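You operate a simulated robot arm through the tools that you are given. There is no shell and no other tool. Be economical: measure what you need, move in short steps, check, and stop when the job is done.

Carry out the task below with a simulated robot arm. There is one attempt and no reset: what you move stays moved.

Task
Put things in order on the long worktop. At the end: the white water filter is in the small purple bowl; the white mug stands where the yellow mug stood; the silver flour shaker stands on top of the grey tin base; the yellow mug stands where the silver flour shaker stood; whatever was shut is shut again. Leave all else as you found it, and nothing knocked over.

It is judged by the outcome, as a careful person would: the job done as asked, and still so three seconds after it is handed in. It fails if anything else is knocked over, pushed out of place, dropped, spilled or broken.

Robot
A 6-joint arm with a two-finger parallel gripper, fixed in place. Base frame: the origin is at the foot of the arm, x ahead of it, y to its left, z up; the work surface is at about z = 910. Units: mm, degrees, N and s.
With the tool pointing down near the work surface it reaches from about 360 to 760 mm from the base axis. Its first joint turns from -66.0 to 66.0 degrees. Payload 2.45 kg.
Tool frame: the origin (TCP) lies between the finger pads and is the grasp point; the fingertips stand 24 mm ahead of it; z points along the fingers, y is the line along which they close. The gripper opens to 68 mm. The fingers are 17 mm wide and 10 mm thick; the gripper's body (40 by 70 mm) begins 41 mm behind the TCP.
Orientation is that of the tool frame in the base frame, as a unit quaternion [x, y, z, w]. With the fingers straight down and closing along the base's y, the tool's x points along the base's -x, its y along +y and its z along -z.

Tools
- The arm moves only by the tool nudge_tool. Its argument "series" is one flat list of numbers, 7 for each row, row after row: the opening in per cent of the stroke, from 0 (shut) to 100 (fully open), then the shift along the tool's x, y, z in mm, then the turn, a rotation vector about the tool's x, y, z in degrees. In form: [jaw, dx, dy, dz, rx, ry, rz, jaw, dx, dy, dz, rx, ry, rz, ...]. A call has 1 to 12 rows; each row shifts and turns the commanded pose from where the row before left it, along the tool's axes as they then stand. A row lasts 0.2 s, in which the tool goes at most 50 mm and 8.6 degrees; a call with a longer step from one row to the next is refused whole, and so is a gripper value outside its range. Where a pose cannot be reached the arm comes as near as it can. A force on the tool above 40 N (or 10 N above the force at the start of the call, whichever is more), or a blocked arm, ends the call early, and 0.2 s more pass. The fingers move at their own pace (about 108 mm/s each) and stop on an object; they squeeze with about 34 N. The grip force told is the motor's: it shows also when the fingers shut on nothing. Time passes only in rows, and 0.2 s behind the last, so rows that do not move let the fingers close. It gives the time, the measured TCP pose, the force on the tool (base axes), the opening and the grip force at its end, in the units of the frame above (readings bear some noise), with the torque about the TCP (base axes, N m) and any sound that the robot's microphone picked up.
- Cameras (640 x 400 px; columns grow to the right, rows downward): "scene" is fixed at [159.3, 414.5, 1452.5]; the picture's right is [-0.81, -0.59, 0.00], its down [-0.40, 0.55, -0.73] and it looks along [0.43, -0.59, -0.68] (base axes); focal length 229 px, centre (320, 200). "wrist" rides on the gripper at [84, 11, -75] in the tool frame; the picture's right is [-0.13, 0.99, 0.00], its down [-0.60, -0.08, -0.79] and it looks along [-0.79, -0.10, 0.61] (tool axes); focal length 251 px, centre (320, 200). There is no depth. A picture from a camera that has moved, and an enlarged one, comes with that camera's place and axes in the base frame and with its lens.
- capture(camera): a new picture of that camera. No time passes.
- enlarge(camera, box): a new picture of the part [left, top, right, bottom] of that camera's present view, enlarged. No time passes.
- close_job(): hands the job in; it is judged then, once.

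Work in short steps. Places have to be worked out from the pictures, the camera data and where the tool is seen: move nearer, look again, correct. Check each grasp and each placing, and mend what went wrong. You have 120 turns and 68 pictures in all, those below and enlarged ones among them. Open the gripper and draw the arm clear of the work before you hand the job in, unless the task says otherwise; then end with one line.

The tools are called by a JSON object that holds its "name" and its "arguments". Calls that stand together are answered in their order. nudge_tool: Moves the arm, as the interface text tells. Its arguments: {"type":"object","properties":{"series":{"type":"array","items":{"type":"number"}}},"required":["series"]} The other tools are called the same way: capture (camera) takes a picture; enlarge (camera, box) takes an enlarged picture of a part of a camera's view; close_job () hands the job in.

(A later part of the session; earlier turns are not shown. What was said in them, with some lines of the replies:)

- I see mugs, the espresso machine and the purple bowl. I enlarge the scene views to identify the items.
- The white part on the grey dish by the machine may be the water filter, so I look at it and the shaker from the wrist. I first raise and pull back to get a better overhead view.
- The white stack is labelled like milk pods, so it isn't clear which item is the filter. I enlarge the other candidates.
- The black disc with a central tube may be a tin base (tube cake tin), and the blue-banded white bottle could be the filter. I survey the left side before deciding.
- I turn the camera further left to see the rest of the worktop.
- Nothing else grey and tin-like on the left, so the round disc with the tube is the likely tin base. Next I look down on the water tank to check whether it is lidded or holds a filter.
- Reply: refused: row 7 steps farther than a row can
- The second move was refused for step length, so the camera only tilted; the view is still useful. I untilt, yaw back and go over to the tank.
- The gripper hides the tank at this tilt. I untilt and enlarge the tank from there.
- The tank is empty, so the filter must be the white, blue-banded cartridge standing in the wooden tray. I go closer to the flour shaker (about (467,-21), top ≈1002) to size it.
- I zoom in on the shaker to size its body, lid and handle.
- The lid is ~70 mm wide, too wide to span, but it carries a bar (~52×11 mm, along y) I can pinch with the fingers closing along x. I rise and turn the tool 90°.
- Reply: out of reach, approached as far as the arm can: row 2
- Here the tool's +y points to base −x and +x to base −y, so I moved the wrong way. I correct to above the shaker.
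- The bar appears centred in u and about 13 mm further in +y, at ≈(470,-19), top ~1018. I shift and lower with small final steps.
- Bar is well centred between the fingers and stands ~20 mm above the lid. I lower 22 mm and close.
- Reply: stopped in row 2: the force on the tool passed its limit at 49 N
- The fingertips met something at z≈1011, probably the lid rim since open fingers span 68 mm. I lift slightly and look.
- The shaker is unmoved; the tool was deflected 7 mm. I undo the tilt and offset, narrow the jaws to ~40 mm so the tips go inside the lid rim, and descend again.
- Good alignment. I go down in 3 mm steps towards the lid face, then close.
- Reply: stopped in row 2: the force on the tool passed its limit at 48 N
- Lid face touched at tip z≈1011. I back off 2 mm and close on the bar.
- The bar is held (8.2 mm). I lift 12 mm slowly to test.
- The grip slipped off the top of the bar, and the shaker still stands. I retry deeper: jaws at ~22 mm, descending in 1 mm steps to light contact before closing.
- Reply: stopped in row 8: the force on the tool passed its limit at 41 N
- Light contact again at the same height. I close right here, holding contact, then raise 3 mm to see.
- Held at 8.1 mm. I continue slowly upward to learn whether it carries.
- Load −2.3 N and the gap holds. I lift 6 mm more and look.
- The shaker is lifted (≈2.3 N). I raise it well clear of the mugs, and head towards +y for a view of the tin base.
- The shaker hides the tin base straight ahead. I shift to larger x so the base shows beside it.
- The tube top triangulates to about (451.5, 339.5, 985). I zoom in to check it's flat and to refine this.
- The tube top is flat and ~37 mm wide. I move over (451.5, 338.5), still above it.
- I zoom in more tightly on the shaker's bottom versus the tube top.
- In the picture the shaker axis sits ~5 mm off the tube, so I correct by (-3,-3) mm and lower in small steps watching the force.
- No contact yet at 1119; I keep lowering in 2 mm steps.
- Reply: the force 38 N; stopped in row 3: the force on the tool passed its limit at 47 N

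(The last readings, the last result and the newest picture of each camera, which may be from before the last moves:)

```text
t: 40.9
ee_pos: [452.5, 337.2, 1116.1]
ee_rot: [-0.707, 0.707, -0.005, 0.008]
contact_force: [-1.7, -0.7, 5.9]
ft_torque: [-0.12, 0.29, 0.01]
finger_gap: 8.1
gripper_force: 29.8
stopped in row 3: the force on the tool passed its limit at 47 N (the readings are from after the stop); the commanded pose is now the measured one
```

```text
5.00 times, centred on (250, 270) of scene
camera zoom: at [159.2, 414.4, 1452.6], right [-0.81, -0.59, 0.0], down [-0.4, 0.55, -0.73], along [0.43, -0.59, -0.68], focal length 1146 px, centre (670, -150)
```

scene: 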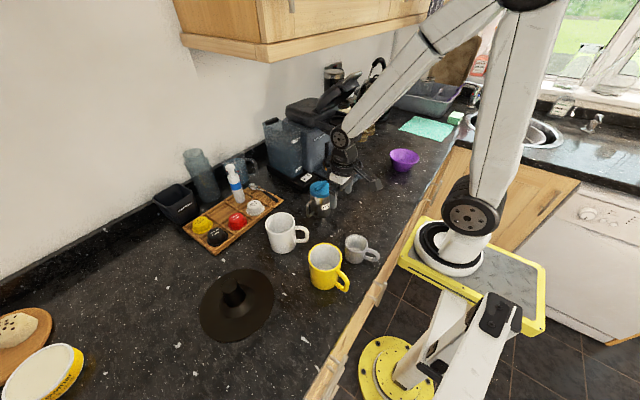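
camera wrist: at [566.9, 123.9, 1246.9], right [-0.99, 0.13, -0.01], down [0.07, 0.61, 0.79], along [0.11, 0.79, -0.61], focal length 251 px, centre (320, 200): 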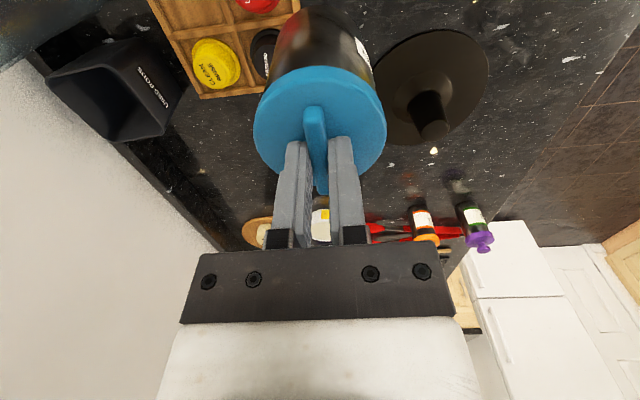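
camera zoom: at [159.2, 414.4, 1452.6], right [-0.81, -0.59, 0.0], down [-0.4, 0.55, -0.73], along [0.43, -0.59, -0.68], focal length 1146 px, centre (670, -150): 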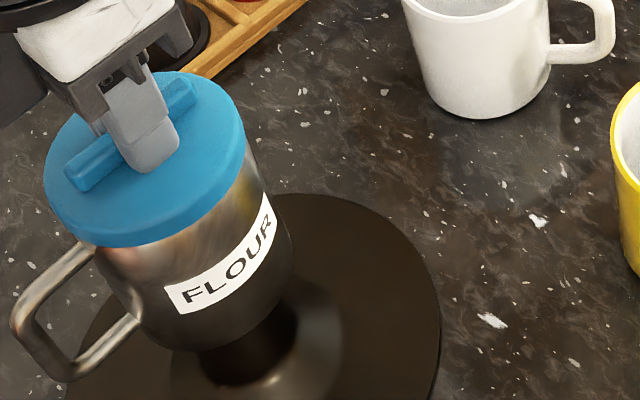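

Contact is made at TCP z≈1116, with the pressure point within ~6 mm of the axis and the picture agreeing within ~3 mm. I unload slightly and open gently, then rise.

{"name": "nudge_tool", "arguments": {"series": [0, 0, 0, -0.6, 0, 0, 0, 0, 0, 0, 0, 0, 0, 0]}}

{"name": "nudge_tool", "arguments": {"series": [15, 0, 0, 0, 0, 0, 0, 22, 0, 0, 0, 0, 0, 0, 30, 0, 0, 0, 0, 0, 0, 30, 0, 0, 0, 0, 0, 0, 30, 0, 0, 0, 0, 0, 0]}}

{"name": "enlarge", "arguments": {"camera": "scene", "box": [200, 230, 300, 310]}}

```text
t: 41.5
ee_pos: [451.8, 337.0, 1116.0]
ee_rot: [0.707, -0.707, 0.004, -0.007]
contact_force: [-1.8, -2.5, 5.6]
ft_torque: [-0.2, 0.28, 0.04]
finger_gap: 8.3
gripper_force: 30.0
```

```text
t: 42.7
ee_pos: [450.9, 336.3, 1116.1]
ee_rot: [0.707, -0.707, 0.004, -0.008]
contact_force: [1.2, -0.8, 10.0]
ft_torque: [-0.07, -0.05, 0.0]
finger_gap: 17.4
gripper_force: 0.0
```

```text
5.00 times, centred on (250, 270) of scene
camera zoom: at [159.2, 414.4, 1452.6], right [-0.81, -0.59, 0.0], down [-0.4, 0.55, -0.73], along [0.43, -0.59, -0.68], focal length 1146 px, centre (670, -150)
```

zoom: 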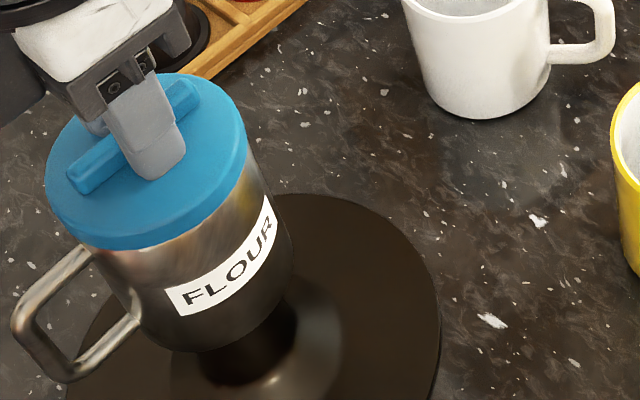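

Fingers are off the bar but resting on the lid. I rise straight up slowly, then look.

{"name": "nudge_tool", "arguments": {"series": [30, 0, 0, -2, 0, 0, 0, 30, 0, 0, -3, 0, 0, 0, 30, 0, 0, -5, 0, 0, 0, 30, 0, 0, -10, 0, 0, 0, 30, 0, 0, -15, 0, 0, 0, 30, 0, 0, -20, 0, 0, 0, 30, 0, 0, -20, 0, 0, 0, 30, 0, 0, 0, 0, 0, 0]}}

{"name": "enlarge", "arguments": {"camera": "scene", "box": [180, 200, 380, 340]}}

```text
t: 44.5
ee_pos: [450.5, 335.9, 1190.7]
ee_rot: [0.707, -0.707, 0.005, -0.007]
contact_force: [0.7, -0.1, 0.5]
ft_torque: [0.01, 0.02, -0.01]
finger_gap: 20.2
gripper_force: 0.0
```

```text
2.86 times, centred on (280, 270) of scene
camera zoom: at [159.3, 414.5, 1452.5], right [-0.81, -0.59, 0.0], down [-0.4, 0.55, -0.73], along [0.43, -0.59, -0.68], focal length 655 px, centre (434, 0)
```

zoom: 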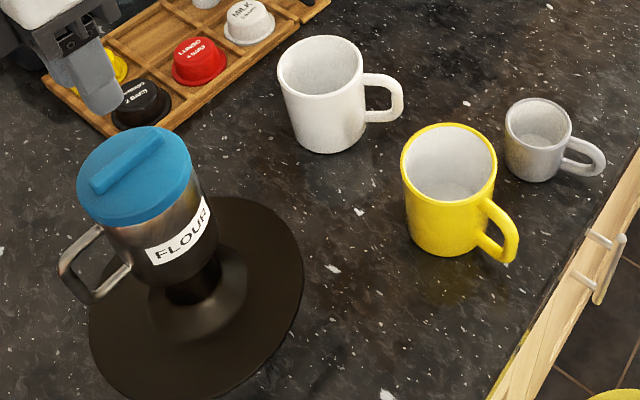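

The shaker stands on the tube, released. Now I go toward the yellow mug for a close wrist view before gripping its far (+x) rim.

{"name": "nudge_tool", "arguments": {"series": [60, 37.7, 15.2, 0, -1, 0, 0, 60, 37.7, 15.2, 0, 0, 0, 0, 60, 37.7, 15.2, 0, 0, 0, 0, 60, 37.7, 15.2, 0, 0, 0, 0, 60, 37.7, 15.2, 0, 0, 0, 0, 60, 37.7, 15.2, 0, 0, 0, 0, 60, 0, 0, 45, 0, 0, 0, 60, 0, 0, 45, 0, 0, 0, 60, 0, 0, 0, 0, 0, 0]}}

{"name": "capture", "arguments": {"camera": "wrist"}}

```text
t: 46.5
ee_pos: [360.6, 113.3, 1102.6]
ee_rot: [-0.707, 0.707, 0.001, 0.001]
contact_force: [-0.4, -0.6, 0.4]
ft_torque: [0.02, -0.02, 0.0]
finger_gap: 41.0
gripper_force: 0.1
```

```text
28 pictures are left
camera wrist: at [349.5, 27.1, 1178.4], right [-0.99, 0.13, 0.0], down [0.08, 0.6, 0.8], along [0.1, 0.79, -0.61], focal length 251 px, centre (320, 200)
```

wrist: 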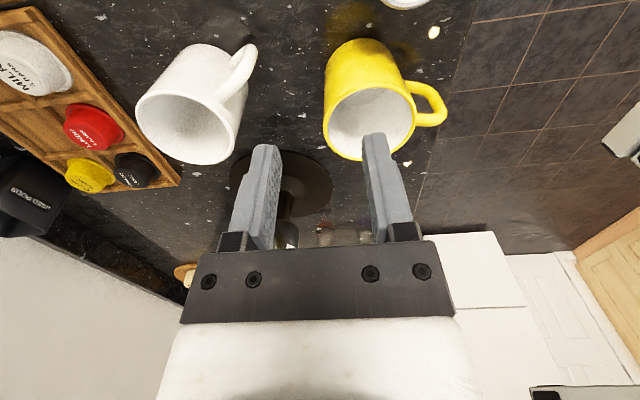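

Yellow mug center triangulates to ≈(325,163), rim z≈990, radius ≈40. I move over the far rim point (361,163) and descend to just above.

{"name": "nudge_tool", "arguments": {"series": [60, -25, 0, 0, 0, 0, 0, 60, -25, 0, 0, 0, 0, 0, 60, 0, 0, 40, 0, 0, 0, 60, 0, 0, 37, 0, 0, 0, 60, 0, 0, 0, 0, 0, 0]}}

{"name": "capture", "arguments": {"camera": "wrist"}}

```text
t: 47.7
ee_pos: [357.0, 162.2, 1024.3]
ee_rot: [-0.707, 0.708, 0.001, 0.001]
contact_force: [-1.2, 1.0, -0.3]
ft_torque: [0.02, 0.0, 0.0]
finger_gap: 40.9
gripper_force: 0.0
```

```text
27 pictures are left
camera wrist: at [347.3, 75.9, 1098.3], right [-0.99, 0.13, 0.0], down [0.08, 0.6, 0.8], along [0.1, 0.79, -0.61], focal length 251 px, centre (320, 200)
```

wrist: 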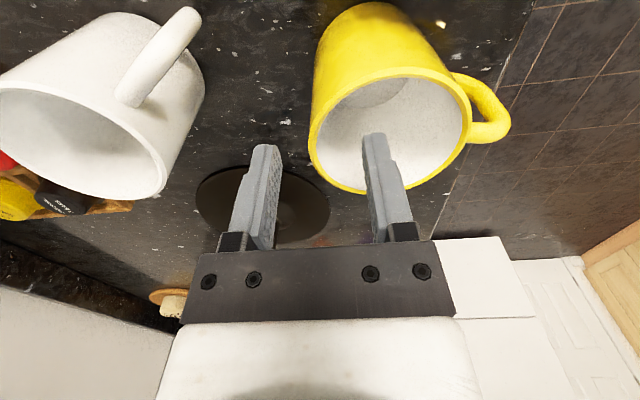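

The wall sits ~4 mm toward +x from the jaw centre. I correct, descend 32 mm and close.

{"name": "nudge_tool", "arguments": {"series": [60, 0, -4, 0, 0, 0, 0, 60, 0, 0, 16, 0, 0, 0, 60, 0, 0, 16, 0, 0, 0, 60, 0, 0, 0, 0, 0, 0, 30, 0, 0, 0, 0, 0, 0, 0, 0, 0, 0, 0, 0, 0, 0, 0, 0, 0, 0, 0, 0, 0, 0, 0, 0, 0, 0, 0]}}

```text
t: 49.5
ee_pos: [361.4, 163.1, 991.7]
ee_rot: [-0.707, 0.707, 0.002, 0.002]
contact_force: [-2.2, 2.6, 5.8]
ft_torque: [0.16, 0.66, -0.24]
finger_gap: 8.8
gripper_force: 30.3
```

Gripped with 8.8 mm across the wall. I lift slowly and check.

{"name": "nudge_tool", "arguments": {"series": [0, 0, 0, -2, 0, 0, 0, 0, 0, 0, -3, 0, 0, 0, 0, 0, 0, -5, 0, 0, 0, 0, 0, 0, -10, 0, 0, 0, 0, 0, 0, 0, 0, 0, 0]}}

{"name": "enlarge", "arguments": {"camera": "scene", "box": [240, 180, 400, 320]}}

```text
t: 50.7
ee_pos: [364.0, 162.4, 1011.8]
ee_rot: [-0.707, 0.707, 0.001, 0.001]
contact_force: [-0.5, 0.3, -2.6]
ft_torque: [0.01, -0.09, -0.01]
finger_gap: 8.4
gripper_force: 30.0
```

```text
2.86 times, centred on (320, 250) of scene
camera zoom: at [159.3, 414.5, 1452.5], right [-0.81, -0.59, 0.0], down [-0.4, 0.55, -0.73], along [0.43, -0.59, -0.68], focal length 655 px, centre (320, 57)
```

zoom: 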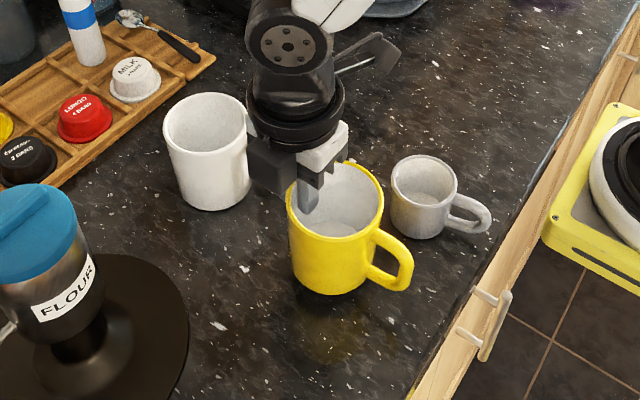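

The yellow mug hangs level. I raise it 90 mm and carry it to the shaker's old place (centre (470,-21) → TCP ≈(507,-21)).

{"name": "nudge_tool", "arguments": {"series": [0, 0, 0, -20, 0, 0, 0, 0, 0, 0, -35, 0, 0, 0, 0, 0, 0, -35, 0, 0, 0, 0, 26, -20.5, 0, 0, 0, 0, 0, 26, -20.5, 0, 0, 0, 0, 0, 26, -20.5, 0, 0, 0, 0, 0, 26, -20.5, 0, 0, 0, 0, 0, 26, -20.5, 0, 0, 0, 0, 0, 26, -20.5, 0, 0, 0, 0, 0, 27, -20.5, 0, 0, 0, 0, 0, 0, 0, 0, 0, 0, 0]}}

{"name": "nudge_tool", "arguments": {"series": [0, 0, 0, 30, 0, 0, 0, 0, 0, 0, 30, 0, 0, 0, 0, 0, 0, 20, 0, 0, 0, 0, 0, 0, 15, 0, 0, 0, 0, 0, 0, 0, 0, 0, 0]}}

{"name": "enlarge", "arguments": {"camera": "scene", "box": [250, 120, 410, 240]}}

```text
t: 53.1
ee_pos: [507.6, -21.0, 1098.9]
ee_rot: [-0.707, 0.707, 0.001, 0.0]
contact_force: [-0.5, -0.4, -1.8]
ft_torque: [0.0, -0.08, 0.01]
finger_gap: 8.3
gripper_force: 30.2
```

```text
t: 54.3
ee_pos: [505.8, -22.3, 1004.1]
ee_rot: [0.708, -0.706, -0.002, -0.001]
contact_force: [-0.2, -0.1, -2.6]
ft_torque: [-0.01, -0.09, -0.01]
finger_gap: 8.5
gripper_force: 29.9
```

```text
3.33 times, centred on (330, 180) of scene
camera zoom: at [159.3, 414.5, 1452.5], right [-0.81, -0.59, 0.0], down [-0.4, 0.55, -0.73], along [0.43, -0.59, -0.68], focal length 764 px, centre (287, 267)
```

zoom: 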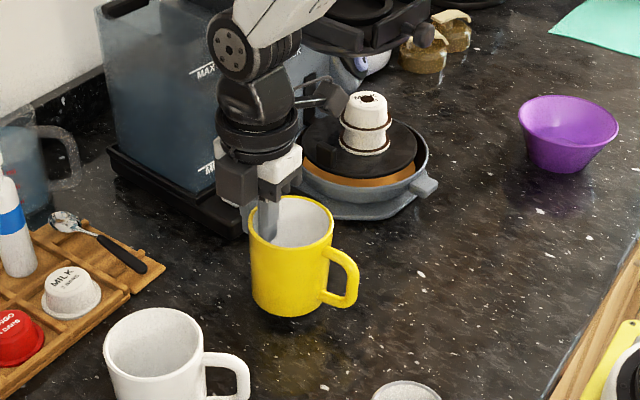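

Position matches the shaker's former spot. I lower the last ~12 mm in small steps.

{"name": "nudge_tool", "arguments": {"series": [0, 0, 0, 4, 0, 0, 0, 0, 0, 0, 4, 0, 0, 0, 0, 0, 0, 0, 0, 0, 0]}}

{"name": "nudge_tool", "arguments": {"series": [0, 0, 0, 1.5, 0, 0, 0, 0, 0, 0, 1.5, 0, 0, 0, 0, 0, 0, 0, 0, 0, 0]}}

{"name": "nudge_tool", "arguments": {"series": [0, 0, 0, 1, 0, 0, 0, 0, 0, 0, 1, 0, 0, 0, 0, 0, 0, 0, 0, 0, 0]}}

```text
t: 55.1
ee_pos: [506.4, -21.4, 997.3]
ee_rot: [-0.707, 0.707, 0.002, 0.002]
contact_force: [0.2, -0.3, -2.1]
ft_torque: [-0.01, -0.1, -0.01]
finger_gap: 8.3
gripper_force: 30.4
```

```text
t: 55.9
ee_pos: [506.7, -22.6, 995.2]
ee_rot: [0.707, -0.707, -0.001, -0.001]
contact_force: [1.0, -0.2, -2.7]
ft_torque: [-0.01, -0.11, 0.03]
finger_gap: 8.3
gripper_force: 30.2
```

```text
t: 56.7
ee_pos: [507.6, -22.9, 993.9]
ee_rot: [-0.707, 0.707, 0.001, 0.002]
contact_force: [1.8, -1.6, 5.7]
ft_torque: [-0.2, 0.37, 0.1]
finger_gap: 8.3
gripper_force: 30.2
```

Contact made (5.7 N at 994). I open to 60 % and rise straight up.

{"name": "nudge_tool", "arguments": {"series": [20, 0, 0, 0, 0, 0, 0, 40, 0, 0, 0, 0, 0, 0, 60, 0, 0, 0, 0, 0, 0, 60, 0, 0, 0, 0, 0, 0, 60, 0, 0, -10, 0, 0, 0, 60, 0, 0, -25, 0, 0, 0, 60, 0, 0, -40, 0, 0, 0, 60, 0, 0, -40, 0, 0, 0, 60, 0, 0, 0, 0, 0, 0]}}

{"name": "capture", "arguments": {"camera": "scene"}}

```text
t: 58.7
ee_pos: [508.0, -21.8, 1105.9]
ee_rot: [0.707, -0.707, -0.001, -0.001]
contact_force: [1.0, 0.1, -0.1]
ft_torque: [0.03, -0.02, -0.01]
finger_gap: 41.0
gripper_force: 0.1
```

```text
24 pictures are left
```

scene: 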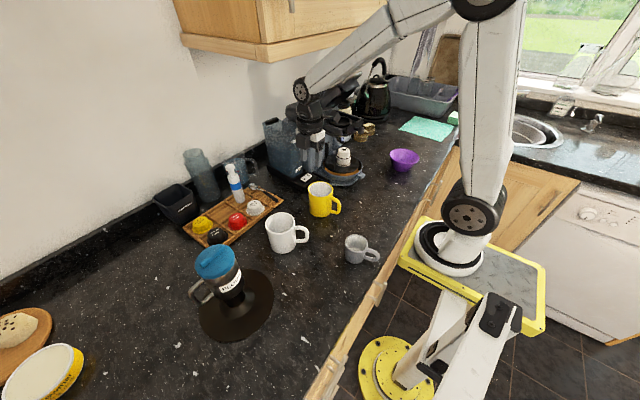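

Yellow mug placed. Next, the white mug: I move to just short of it for a close view.

{"name": "nudge_tool", "arguments": {"series": [60, -40, -2, 0, 0, 0, 0, 60, -40, -2, 0, 0, 0, 0, 60, -38, -3, 0, 0, 0, 0, 60, 0, 0, 30, 0, 0, 0, 60, 0, 0, 0, 0, 0, 0]}}

{"name": "capture", "arguments": {"camera": "wrist"}}

```text
t: 59.9
ee_pos: [510.0, 96.5, 1077.2]
ee_rot: [-0.707, 0.708, 0.002, 0.002]
contact_force: [0.6, 0.5, 0.1]
ft_torque: [0.0, -0.03, -0.01]
finger_gap: 40.9
gripper_force: 0.1
```

```text
23 pictures are left
camera wrist: at [499.4, 10.6, 1151.5], right [-0.99, 0.13, 0.0], down [0.08, 0.6, 0.8], along [0.1, 0.79, -0.61], focal length 251 px, centre (320, 200)
```

wrist: 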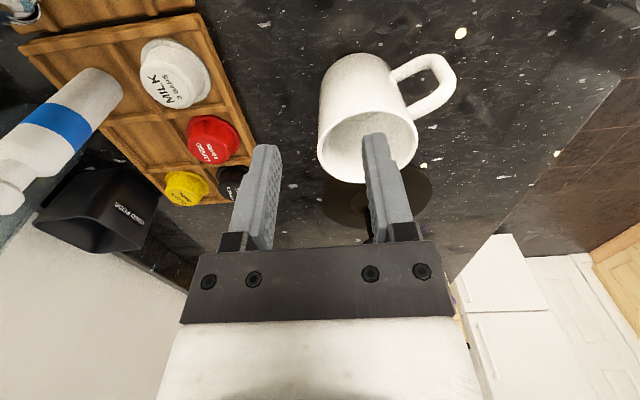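

White mug center ≈(479,153), outer +x rim at x≈519. I go over (516,153) and descend to just above the rim.

{"name": "nudge_tool", "arguments": {"series": [60, -28, -3, 0, 0, 0, 0, 60, -28, -3, 0, 0, 0, 0, 60, 0, 0, 28, 0, 0, 0, 60, 0, 0, 25, 0, 0, 0, 60, 0, 0, 0, 0, 0, 0]}}

{"name": "capture", "arguments": {"camera": "wrist"}}

```text
t: 61.1
ee_pos: [518.8, 151.8, 1023.7]
ee_rot: [-0.707, 0.707, 0.001, 0.001]
contact_force: [0.6, 0.4, -0.5]
ft_torque: [0.01, -0.01, -0.02]
finger_gap: 40.8
gripper_force: 0.0
```

```text
22 pictures are left
camera wrist: at [508.5, 66.6, 1098.9], right [-0.99, 0.13, 0.0], down [0.08, 0.6, 0.8], along [0.1, 0.79, -0.61], focal length 251 px, centre (320, 200)
```

wrist: 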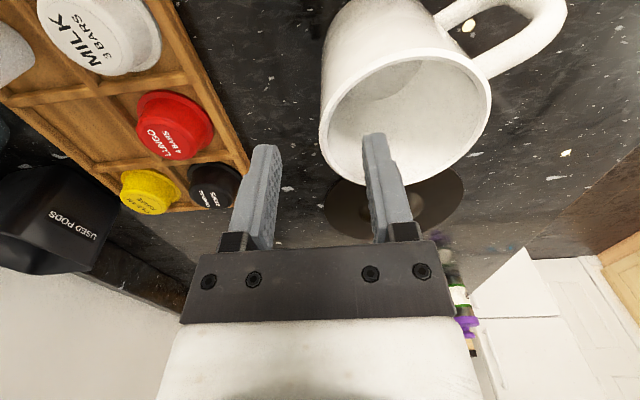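

Aligned within ~3 mm. I shift slightly, descend and close.

{"name": "nudge_tool", "arguments": {"series": [60, 3, 2.5, 0, 0, 0, 0, 60, 0, 0, 16, 0, 0, 0, 60, 0, 0, 16, 0, 0, 0, 60, 0, 0, 0, 0, 0, 0, 30, 0, 0, 0, 0, 0, 0, 0, 0, 0, 0, 0, 0, 0, 0, 0, 0, 0, 0, 0, 0, 0, 0, 0, 0, 0, 0, 0]}}

{"name": "nudge_tool", "arguments": {"series": [0, 0, 0, -2, 0, 0, 0, 0, 0, 0, -3, 0, 0, 0, 0, 0, 0, -5, 0, 0, 0, 0, 0, 0, -10, 0, 0, 0, 0, 0, 0, 0, 0, 0, 0]}}

{"name": "capture", "arguments": {"camera": "scene"}}

```text
t: 62.9
ee_pos: [516.8, 150.2, 992.5]
ee_rot: [0.707, -0.707, -0.003, -0.002]
contact_force: [-5.0, 1.4, 8.5]
ft_torque: [0.0, 0.87, -0.02]
finger_gap: 9.0
gripper_force: 30.4
```

```text
t: 64.1
ee_pos: [518.2, 149.8, 1010.9]
ee_rot: [-0.707, 0.707, 0.001, 0.001]
contact_force: [-0.2, -0.2, -2.7]
ft_torque: [0.0, -0.1, 0.0]
finger_gap: 8.8
gripper_force: 30.1
```

```text
21 pictures are left
```

scene: 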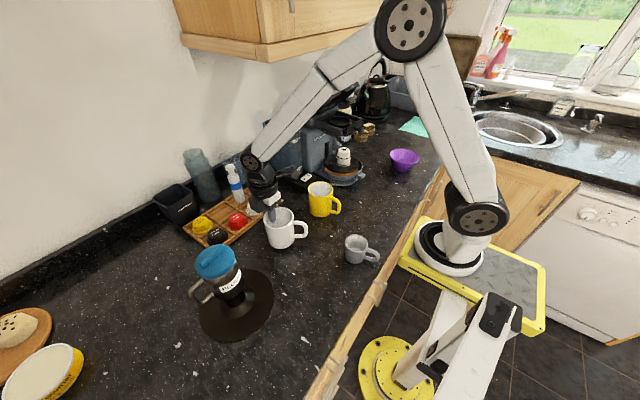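

White mug lifted and hanging level. I raise it and carry it to the yellow mug's old centre (325,163) → TCP (363.5,163).

{"name": "nudge_tool", "arguments": {"series": [0, 0, 0, -25, 0, 0, 0, 0, 0, 0, -35, 0, 0, 0, 0, 0, 0, -20, 0, 0, 0, 0, -2, 25.8, 0, 0, 0, 0, 0, -2, 25.8, 0, 0, 0, 0, 0, -2, 25.8, 0, 0, 0, 0, 0, -2, 25.8, 0, 0, 0, 0, 0, -2, 25.8, 0, 0, 0, 0, 0, -3, 25.8, 0, 0, 0, 0, 0, 0, 0, 0, 0, 0, 0]}}

{"name": "nudge_tool", "arguments": {"series": [0, 0, 0, 30, 0, 0, 0, 0, 0, 0, 30, 0, 0, 0, 0, 0, 0, 20, 0, 0, 0, 0, 0, 0, 5, 0, 0, 0, 0, 0, 0, 0, 0, 0, 0]}}

{"name": "enlarge", "arguments": {"camera": "scene", "box": [240, 180, 400, 320]}}

```text
t: 66.3
ee_pos: [360.8, 161.9, 1092.9]
ee_rot: [0.707, -0.707, -0.002, -0.001]
contact_force: [0.6, -0.2, -2.9]
ft_torque: [-0.02, -0.09, 0.0]
finger_gap: 8.6
gripper_force: 30.4
```

```text
t: 67.5
ee_pos: [361.9, 162.5, 1006.9]
ee_rot: [-0.707, 0.707, 0.002, 0.001]
contact_force: [-0.1, -0.3, -2.0]
ft_torque: [-0.03, -0.09, 0.01]
finger_gap: 8.7
gripper_force: 30.4
```

```text
2.86 times, centred on (320, 250) of scene
camera zoom: at [159.3, 414.5, 1452.5], right [-0.81, -0.59, 0.0], down [-0.4, 0.55, -0.73], along [0.43, -0.59, -0.68], focal length 655 px, centre (320, 57)
```

zoom: 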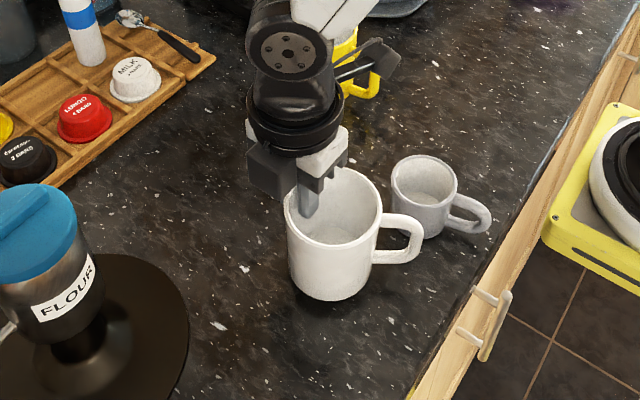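

Clear of the grey mug. I lower to contact in small steps.

{"name": "nudge_tool", "arguments": {"series": [0, 0, -1, 5, 0, 0, 0, 0, 0, 0, 4, 0, 0, 0, 0, 0, 0, 0, 0, 0, 0]}}

{"name": "nudge_tool", "arguments": {"series": [0, 0, 0, 1.5, 0, 0, 0, 0, 0, 0, 1.5, 0, 0, 0, 0, 0, 0, 0, 0, 0, 0]}}

{"name": "nudge_tool", "arguments": {"series": [0, 0, 0, 1, 0, 0, 0, 0, 0, 0, 1, 0, 0, 0, 0, 0, 0, 0, 0, 0, 0]}}

```text
t: 68.3
ee_pos: [363.1, 163.0, 998.0]
ee_rot: [-0.707, 0.707, 0.001, 0.001]
contact_force: [0.6, 0.2, -2.6]
ft_torque: [-0.01, -0.11, -0.01]
finger_gap: 8.6
gripper_force: 30.5
```

```text
t: 69.1
ee_pos: [363.8, 161.9, 994.7]
ee_rot: [-0.707, 0.707, 0.002, 0.002]
contact_force: [0.5, -0.6, -3.1]
ft_torque: [-0.01, -0.1, -0.01]
finger_gap: 8.6
gripper_force: 30.2
```

```text
t: 69.9
ee_pos: [363.3, 161.8, 994.0]
ee_rot: [-0.707, 0.707, 0.002, 0.002]
contact_force: [-0.1, 0.2, 0.2]
ft_torque: [-0.03, -0.01, -0.03]
finger_gap: 8.5
gripper_force: 30.0
```

Weight is just taken up. I lower 0.7 mm more, release and rise.

{"name": "nudge_tool", "arguments": {"series": [0, 0, 0, 0.7, 0, 0, 0, 20, 0, 0, 0, 0, 0, 0, 40, 0, 0, 0, 0, 0, 0, 60, 0, 0, 0, 0, 0, 0, 60, 0, 0, 0, 0, 0, 0, 60, 0, 0, -10, 0, 0, 0, 60, 0, 0, -25, 0, 0, 0, 60, 0, 0, -40, 0, 0, 0, 60, 0, 0, -45, 0, 0, 0, 60, 0, 0, -45, 0, 0, 0, 60, 0, 0, 0, 0, 0, 0]}}

{"name": "capture", "arguments": {"camera": "scene"}}

```text
t: 72.3
ee_pos: [362.4, 161.7, 1159.7]
ee_rot: [0.707, -0.707, -0.001, -0.002]
contact_force: [0.5, 0.3, 0.0]
ft_torque: [-0.02, -0.02, -0.02]
finger_gap: 40.9
gripper_force: 0.0
```

```text
19 pictures are left
```

scene: 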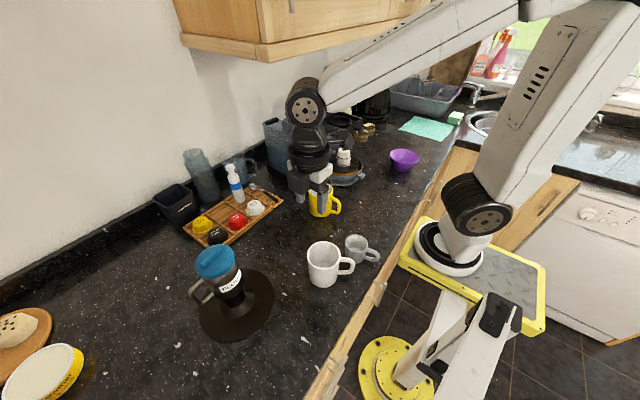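

White mug placed. Now I turn back to yaw 0 and approach the filter (est. (718,110), top ≈1053) for a view.

{"name": "nudge_tool", "arguments": {"series": [60, 0, 0, 0, 0, 0, 8.2, 60, 0, 0, 0, 0, 0, 8.2, 60, 0, 0, 0, 0, 0, 8.2, 60, 0, 0, 0, 0, 0, 8.2, 60, 0, 0, 0, 0, 0, 8.2, 60, 0, 0, 0, 0, 0, 8.2, 60, 0, 0, 0, 0, 0, 8.2, 60, 0, 0, 0, 0, 0, 8.2, 80, 0, 0, 0, 0, 0, 8.2, 80, 0, 0, 0, 0, 0, 8.2, 80, 0, 0, 0, 0, 0, 8, 80, 0, 0, 0, 0, 0, 0]}}

{"name": "nudge_tool", "arguments": {"series": [80, -43, -9.5, 8, 0, 0, 0, 80, -43, -9.5, 8, 0, 0, 0, 80, -43, -9.5, 8, 0, 0, 0, 80, -43, -9.5, 8, 0, 0, 0, 80, -43, -9.5, 8, 0, 0, 0, 80, -43, -9.5, 8, 0, 0, 0, 80, 0, 0, 0, 0, 0, 0]}}

{"name": "capture", "arguments": {"camera": "wrist"}}

```text
t: 74.9
ee_pos: [364.1, 161.6, 1157.4]
ee_rot: [0.0, 1.0, 0.002, 0.0]
contact_force: [-0.6, 0.3, -0.9]
ft_torque: [0.03, -0.02, 0.02]
finger_gap: 54.4
gripper_force: 0.0
```

```text
t: 76.5
ee_pos: [620.7, 102.6, 1111.3]
ee_rot: [0.0, 1.0, 0.002, 0.0]
contact_force: [-0.1, -0.6, 0.2]
ft_torque: [0.03, -0.01, 0.0]
finger_gap: 54.2
gripper_force: 0.0
```

```text
18 pictures are left
camera wrist: at [537.6, 111.7, 1186.2], right [0.13, 0.99, 0.0], down [0.6, -0.08, 0.79], along [0.79, -0.1, -0.61], focal length 251 px, centre (320, 200)
```

wrist: 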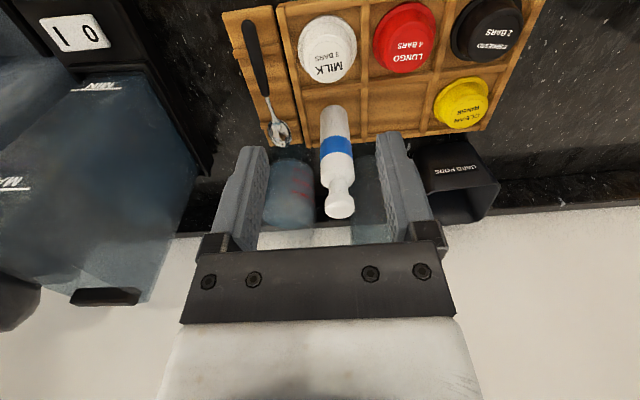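

Filter axis ≈(716,106), body 34 mm wide up to z≈1024, cap top ≈1058. I move over it at the current height and check reach.

{"name": "nudge_tool", "arguments": {"series": [80, -32, 1.2, 0, 0, 0, 0, 80, -32, 1.2, 0, 0, 0, 0, 80, -31, 1, 0, 0, 0, 0, 80, 0, 0, 0, 0, 0, 0]}}

{"name": "capture", "arguments": {"camera": "wrist"}}

```text
t: 77.5
ee_pos: [716.4, 108.5, 1110.7]
ee_rot: [0.0, 1.0, 0.001, -0.001]
contact_force: [0.2, -0.2, -0.7]
ft_torque: [0.03, 0.01, -0.02]
finger_gap: 54.5
gripper_force: 0.0
```

```text
17 pictures are left
camera wrist: at [633.1, 117.4, 1185.4], right [0.13, 0.99, 0.0], down [0.61, -0.08, 0.79], along [0.79, -0.1, -0.61], focal length 251 px, centre (320, 200)
```

wrist: 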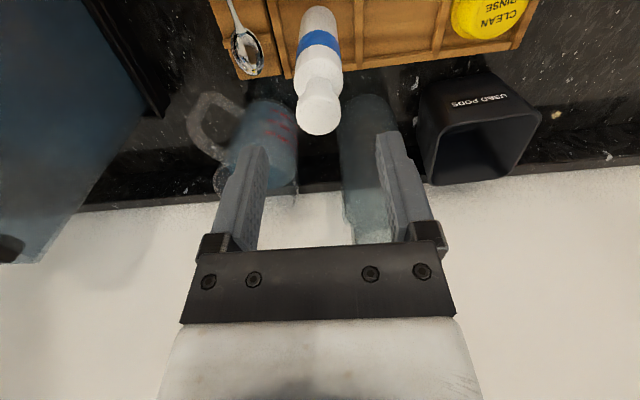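

Perfectly over the cap. I descend 88 mm and close on the body.

{"name": "nudge_tool", "arguments": {"series": [80, 0, -1, 30, 0, 0, 0, 80, 0, 0, 28, 0, 0, 0, 80, 0, 0, 20, 0, 0, 0, 80, 0, 0, 10, 0, 0, 0, 80, 0, 0, 0, 0, 0, 0, 40, 0, 0, 0, 0, 0, 0, 20, 0, 0, 0, 0, 0, 0, 20, 0, 0, 0, 0, 0, 0, 20, 0, 0, 0, 0, 0, 0]}}

```text
t: 79.5
ee_pos: [716.6, 105.8, 1022.4]
ee_rot: [0.0, 1.0, 0.001, 0.0]
contact_force: [-0.2, -0.4, 0.5]
ft_torque: [0.03, 0.01, -0.01]
finger_gap: 31.9
gripper_force: 34.0
```

Held at 31.9 mm. I lift gently and check.

{"name": "nudge_tool", "arguments": {"series": [20, 0, 0, -3, 0, 0, 0, 20, 0, 0, -7, 0, 0, 0, 20, 0, 0, -20, 0, 0, 0, 20, 0, 0, -25, 0, 0, 0, 20, 0, 0, 0, 0, 0, 0]}}

{"name": "capture", "arguments": {"camera": "scene"}}

```text
t: 80.7
ee_pos: [715.8, 107.4, 1076.0]
ee_rot: [0.001, 1.0, 0.002, -0.001]
contact_force: [0.2, -0.2, -0.9]
ft_torque: [-0.03, -0.05, 0.01]
finger_gap: 31.7
gripper_force: 33.9
```

```text
16 pictures are left
```

scene: 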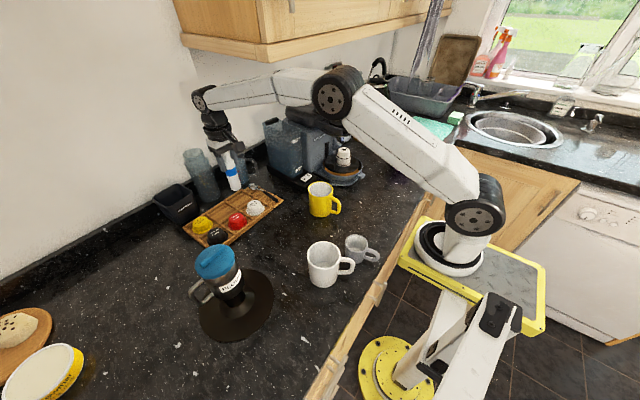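

The filter is held. I raise and retract it over the worktop, toward (420,0,1160).

{"name": "nudge_tool", "arguments": {"series": [20, 20, 0, -20, 0, 0, 0, 20, 35, -10, -20, 0, 0, 0, 20, 40, -16, -20, 0, 0, 0, 20, 40, -16, -15, 0, 0, 0, 20, 40, -16, -9, 0, 0, 0, 20, 40, -16, 0, 0, 0, 0, 20, 40, -16, 0, 0, 0, 0, 20, 41, -16, 0, 0, 0, 0, 20, 0, 0, 0, 0, 0, 0]}}

{"name": "nudge_tool", "arguments": {"series": [20, 0, 0, 0, 0, 0, 8.3, 20, 0, 0, 0, 0, 0, 8.3, 20, 0, 0, 0, 0, 0, 8.3, 20, 0, 0, 0, 0, 0, 8.3, 20, 0, 0, 0, 0, 0, 8.4, 20, 0, 0, 0, 0, 0, 8.4, 20, 0, 0, 0, 0, 0, 0]}}

```text
t: 82.7
ee_pos: [423.1, 0.8, 1160.2]
ee_rot: [0.0, 1.0, 0.002, 0.0]
contact_force: [0.0, 0.8, -1.4]
ft_torque: [0.0, 0.02, -0.01]
finger_gap: 31.8
gripper_force: 33.8
```

```text
t: 84.3
ee_pos: [420.8, 0.1, 1158.8]
ee_rot: [0.423, 0.906, 0.001, -0.001]
contact_force: [-0.4, -0.5, -0.2]
ft_torque: [0.0, 0.04, -0.02]
finger_gap: 32.2
gripper_force: 33.8
```

Now I carry it across toward the bowl and stop short for a look.

{"name": "nudge_tool", "arguments": {"series": [20, -22, -41, 0, 0, 0, 0, 20, -22, -41, 0, 0, 0, 0, 20, -22, -41, 0, 0, 0, 0, 20, -22, -41, 0, 0, 0, 0, 20, -22, -41, 0, 0, 0, 0, 20, -22, -41, 0, 0, 0, 0, 20, -22, -41, 0, 0, 0, 0, 20, 0, 0, 0, 0, 0, 0]}}

{"name": "capture", "arguments": {"camera": "wrist"}}

```text
t: 86.1
ee_pos: [297.7, -300.9, 1158.6]
ee_rot: [0.423, 0.906, 0.001, -0.001]
contact_force: [0.1, 0.3, -0.8]
ft_torque: [0.01, -0.01, 0.01]
finger_gap: 31.8
gripper_force: 34.0
```

```text
15 pictures are left
camera wrist: at [252.1, -231.4, 1235.5], right [0.84, 0.54, 0.0], down [0.33, -0.52, 0.79], along [0.43, -0.67, -0.61], focal length 251 px, centre (320, 200)
```

wrist: 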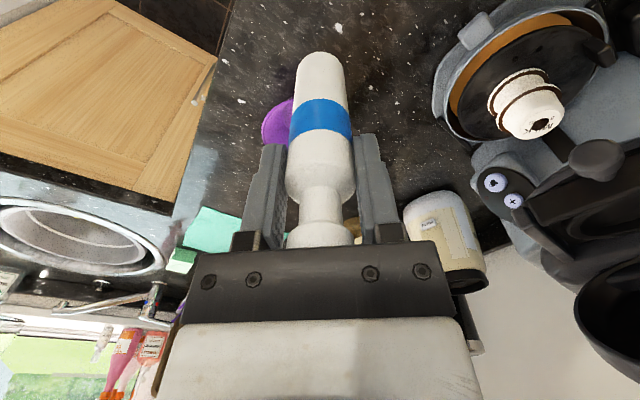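

The filter hides the bowl. I sidestep 100 mm to see it beside the filter.

{"name": "nudge_tool", "arguments": {"series": [20, 0, 35, 0, 0, 0, 0, 20, 0, 35, 0, 0, 0, 0, 20, 0, 30, 0, 0, 0, 0, 20, 0, 0, 0, 0, 0, 0]}}

{"name": "capture", "arguments": {"camera": "wrist"}}

{"name": "enlarge", "arguments": {"camera": "scene", "box": [360, 120, 450, 190]}}

```text
t: 87.1
ee_pos: [376.1, -237.3, 1159.4]
ee_rot: [0.423, 0.906, 0.002, -0.001]
contact_force: [0.1, -0.1, -0.6]
ft_torque: [0.03, 0.03, -0.02]
finger_gap: 31.5
gripper_force: 34.7
```

```text
14 pictures are left
camera wrist: at [331.5, -167.8, 1235.1], right [0.84, 0.54, 0.0], down [0.33, -0.52, 0.79], along [0.43, -0.67, -0.61], focal length 251 px, centre (320, 200)
```

wrist: 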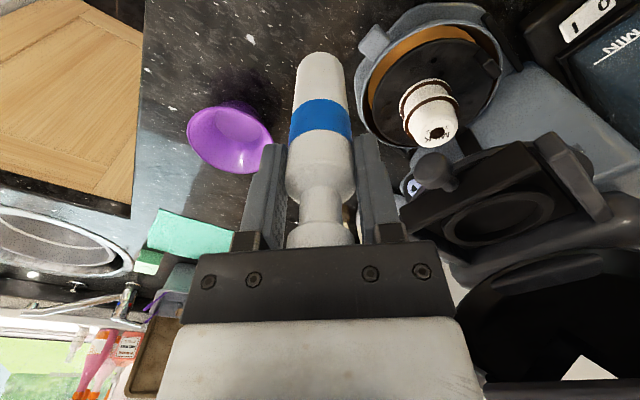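

```text
5.71 times, centred on (405, 155) of scene
camera zoom: at [159.3, 414.5, 1452.5], right [-0.81, -0.59, 0.0], down [-0.4, 0.55, -0.73], along [0.43, -0.59, -0.68], focal length 1310 px, centre (-166, 457)
```

zoom: 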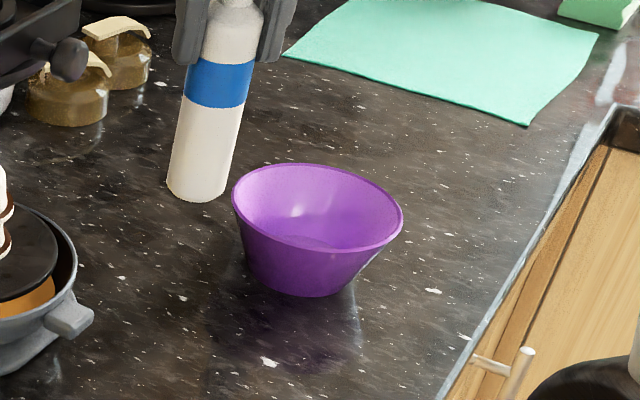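

Bowl centre ≈(348,-419), rim z≈958. I move above it and lower partway, then verify in the scene view.

{"name": "nudge_tool", "arguments": {"series": [20, -30.3, -34.6, 0, 0, 0, 0, 20, -30.3, -34.6, 0, 0, 0, 0, 20, -30.3, -34.6, 0, 0, 0, 0, 20, -30.3, -34.6, 0, 0, 0, 0, 20, 0, 0, 30, 0, 0, 0, 20, 0, 0, 30, 0, 0, 0, 20, 0, 0, 0, 0, 0, 0]}}

{"name": "enlarge", "arguments": {"camera": "scene", "box": [360, 120, 450, 190]}}

{"name": "capture", "arguments": {"camera": "wrist"}}

```text
t: 88.7
ee_pos: [349.9, -418.2, 1098.6]
ee_rot: [0.423, 0.906, 0.002, -0.001]
contact_force: [0.1, -0.9, -0.2]
ft_torque: [-0.04, -0.06, -0.01]
finger_gap: 31.8
gripper_force: 33.9
```

```text
5.71 times, centred on (405, 155) of scene
camera zoom: at [159.3, 414.5, 1452.5], right [-0.81, -0.59, 0.0], down [-0.4, 0.55, -0.73], along [0.43, -0.59, -0.68], focal length 1310 px, centre (-166, 457)
```

zoom: 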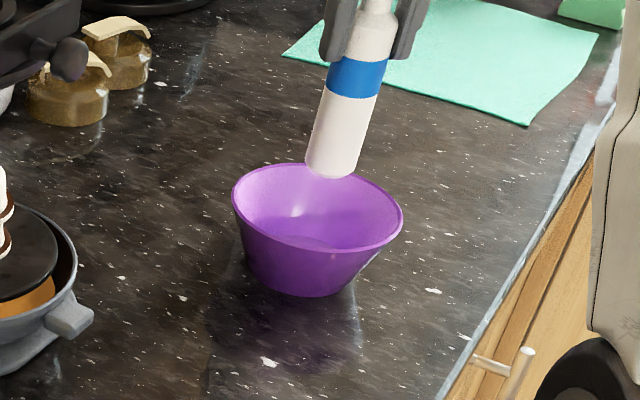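

```text
11 pictures are left
camera wrist: at [303.5, -347.7, 1173.8], right [0.84, 0.54, 0.0], down [0.33, -0.52, 0.79], along [0.43, -0.67, -0.61], focal length 251 px, centre (320, 200)
```

wrist: 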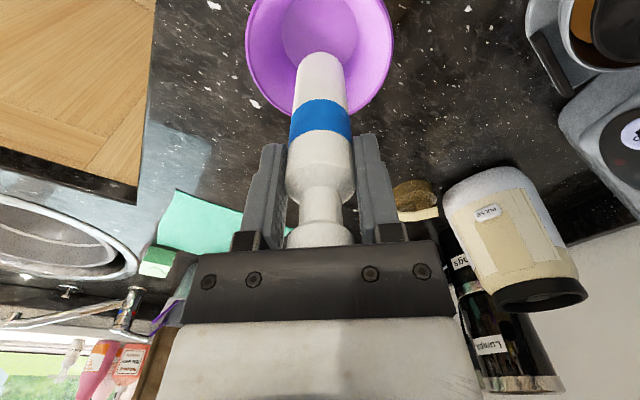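

Aligned over the bowl's flat floor (~68 mm wide). I lower into it, then feel for contact in small steps.

{"name": "nudge_tool", "arguments": {"series": [20, 0, 0, 20, 0, 0, 0, 20, 0, 0, 20, 0, 0, 0, 20, 0, 0, 15, 0, 0, 0, 20, 0, 0, 10, 0, 0, 0, 20, 0, 0, 0, 0, 0, 0]}}

{"name": "nudge_tool", "arguments": {"series": [20, 0, 0, 2, 0, 0, 0, 20, 0, 0, 2, 0, 0, 0, 20, 0, 0, 0, 0, 0, 0]}}

{"name": "nudge_tool", "arguments": {"series": [20, 0, 0, 2, 0, 0, 0, 20, 0, 0, 1, 0, 0, 0, 20, 0, 0, 0, 0, 0, 0]}}

```text
t: 89.9
ee_pos: [347.6, -418.8, 1031.9]
ee_rot: [0.423, 0.906, 0.0, -0.002]
contact_force: [0.1, -0.3, -0.6]
ft_torque: [0.0, -0.01, -0.01]
finger_gap: 31.6
gripper_force: 33.9
```

```text
t: 90.7
ee_pos: [348.1, -419.5, 1028.3]
ee_rot: [0.423, 0.906, 0.001, -0.001]
contact_force: [0.1, -0.9, -0.9]
ft_torque: [-0.03, 0.02, 0.0]
finger_gap: 31.7
gripper_force: 33.5
```

```text
t: 91.5
ee_pos: [348.4, -417.8, 1026.4]
ee_rot: [0.423, 0.906, 0.002, -0.001]
contact_force: [-0.8, 0.2, -0.6]
ft_torque: [-0.03, -0.02, -0.01]
finger_gap: 32.0
gripper_force: 33.7
```

No contact yet; I continue at 1 mm steps.

{"name": "nudge_tool", "arguments": {"series": [20, 0, 0, 1, 0, 0, 0, 20, 0, 0, 1, 0, 0, 0, 20, 0, 0, 0, 0, 0, 0]}}

{"name": "nudge_tool", "arguments": {"series": [20, 0, 0, 1, 0, 0, 0, 20, 0, 0, 1, 0, 0, 0, 20, 0, 0, 0, 0, 0, 0]}}

{"name": "enlarge", "arguments": {"camera": "scene", "box": [360, 120, 450, 190]}}

```text
t: 92.3
ee_pos: [348.3, -418.4, 1025.4]
ee_rot: [0.422, 0.906, 0.002, -0.001]
contact_force: [1.2, 0.7, 0.0]
ft_torque: [0.02, 0.02, 0.0]
finger_gap: 31.9
gripper_force: 33.8
```

```text
t: 93.1
ee_pos: [348.4, -417.9, 1024.1]
ee_rot: [0.423, 0.906, 0.001, -0.002]
contact_force: [0.2, 0.0, 0.0]
ft_torque: [-0.01, 0.03, -0.04]
finger_gap: 31.8
gripper_force: 33.9
```

```text
5.71 times, centred on (405, 155) of scene
camera zoom: at [159.3, 414.5, 1452.5], right [-0.81, -0.59, 0.0], down [-0.4, 0.55, -0.73], along [0.43, -0.59, -0.68], focal length 1310 px, centre (-166, 457)
```

zoom: 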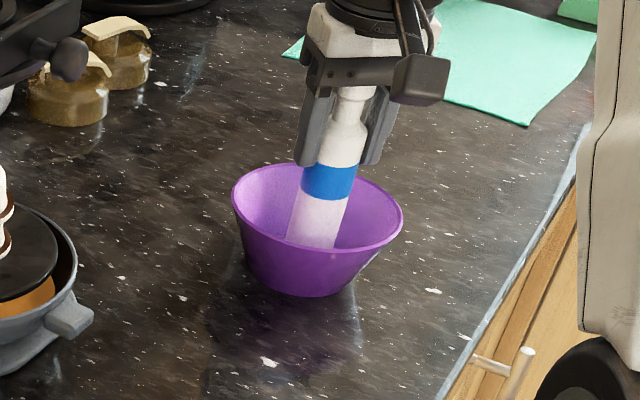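

Nearly at the floor. I continue down a few more millimetres with force checks.

{"name": "nudge_tool", "arguments": {"series": [20, 0, 0, 1, 0, 0, 0, 20, 0, 0, 1, 0, 0, 0, 20, 0, 0, 0, 0, 0, 0]}}

{"name": "nudge_tool", "arguments": {"series": [20, 0, 0, 0.7, 0, 0, 0, 20, 0, 0, 0.7, 0, 0, 0, 20, 0, 0, 0, 0, 0, 0]}}

```text
t: 93.9
ee_pos: [348.6, -419.1, 1020.6]
ee_rot: [0.423, 0.906, 0.002, -0.001]
contact_force: [1.0, 0.2, -1.0]
ft_torque: [0.01, -0.02, 0.01]
finger_gap: 32.0
gripper_force: 34.3
```

```text
t: 94.7
ee_pos: [347.6, -419.8, 1019.9]
ee_rot: [0.423, 0.906, 0.002, -0.001]
contact_force: [-0.7, 1.3, 7.5]
ft_torque: [0.07, 0.17, 0.0]
finger_gap: 31.8
gripper_force: 34.1
```

Contact (7.5 N at z≈1020): the filter stands on the bowl floor. I ease up 0.5 mm and open gently, without rising yet.

{"name": "nudge_tool", "arguments": {"series": [20, 0, 0, -0.5, 0, 0, 0, 48, 0, 0, 0, 0, 0, 0, 54, 0, 0, 0, 0, 0, 0, 65, 0, 0, 0, 0, 0, 0, 80, 0, 0, 0, 0, 0, 0, 80, 0, 0, 0, 0, 0, 0]}}

{"name": "enlarge", "arguments": {"camera": "scene", "box": [360, 120, 450, 190]}}

```text
t: 96.1
ee_pos: [347.3, -419.5, 1020.3]
ee_rot: [0.423, 0.906, 0.002, -0.001]
contact_force: [-1.1, -0.4, -0.3]
ft_torque: [0.01, -0.01, 0.01]
finger_gap: 54.3
gripper_force: 0.1
```

```text
5.71 times, centred on (405, 155) of scene
camera zoom: at [159.3, 414.5, 1452.5], right [-0.81, -0.59, 0.0], down [-0.4, 0.55, -0.73], along [0.43, -0.59, -0.68], focal length 1310 px, centre (-166, 457)
```

zoom: 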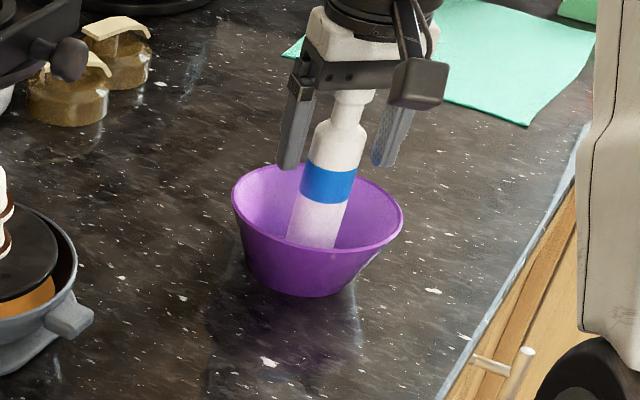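

Standing upright in the bowl, released. I rise straight up and draw back over clear space, then check everything.

{"name": "nudge_tool", "arguments": {"series": [80, 0, 0, -10, 0, 0, 0, 80, 0, 0, -25, 0, 0, 0, 80, 0, 0, -40, 0, 0, 0, 80, 0, 0, -45, 0, 0, 0, 80, 0, 0, -45, 0, 0, 0, 80, 0, 0, -45, 0, 0, 0, 80, 20, 30, 0, 0, 0, 0, 80, 20, 30, 0, 0, 0, 0, 80, 0, 30, 0, 0, 0, 0, 80, 0, 0, 0, 0, 0, 0, 80, 0, 0, 0, 0, 0, 0]}}

{"name": "capture", "arguments": {"camera": "scene"}}

{"name": "enlarge", "arguments": {"camera": "scene", "box": [170, 130, 430, 320]}}

```text
t: 98.5
ee_pos: [390.2, -331.1, 1231.2]
ee_rot: [0.423, 0.906, 0.002, -0.001]
contact_force: [-0.2, 0.3, -0.1]
ft_torque: [0.0, -0.01, -0.01]
finger_gap: 54.5
gripper_force: 0.0
```

```text
8 pictures are left
```

scene: 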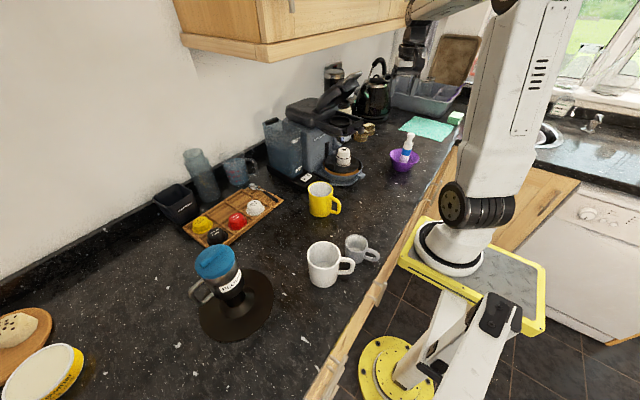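

```text
2.11 times, centred on (300, 225) of scene
camera zoom: at [159.3, 414.5, 1452.5], right [-0.81, -0.59, 0.0], down [-0.4, 0.55, -0.73], along [0.43, -0.59, -0.68], focal length 483 px, centre (362, 147)
```

zoom: 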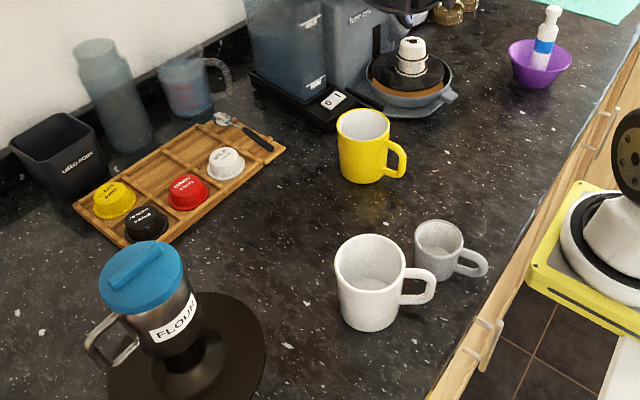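

All four placements look right and nothing else moved. Nothing was opened, and the arm is clear with the gripper open, so I hand in.

{"name": "close_job", "arguments": {}}

```text
The job is handed in.
```

The job is handed in: the white filter stands in the purple bowl, the white mug is where the yellow one was, and the yellow mug is where the flour shaker was. The shaker stands on the centre tube of the dark disc I took to be the grey tin base. I opened nothing, so there was nothing to shut.
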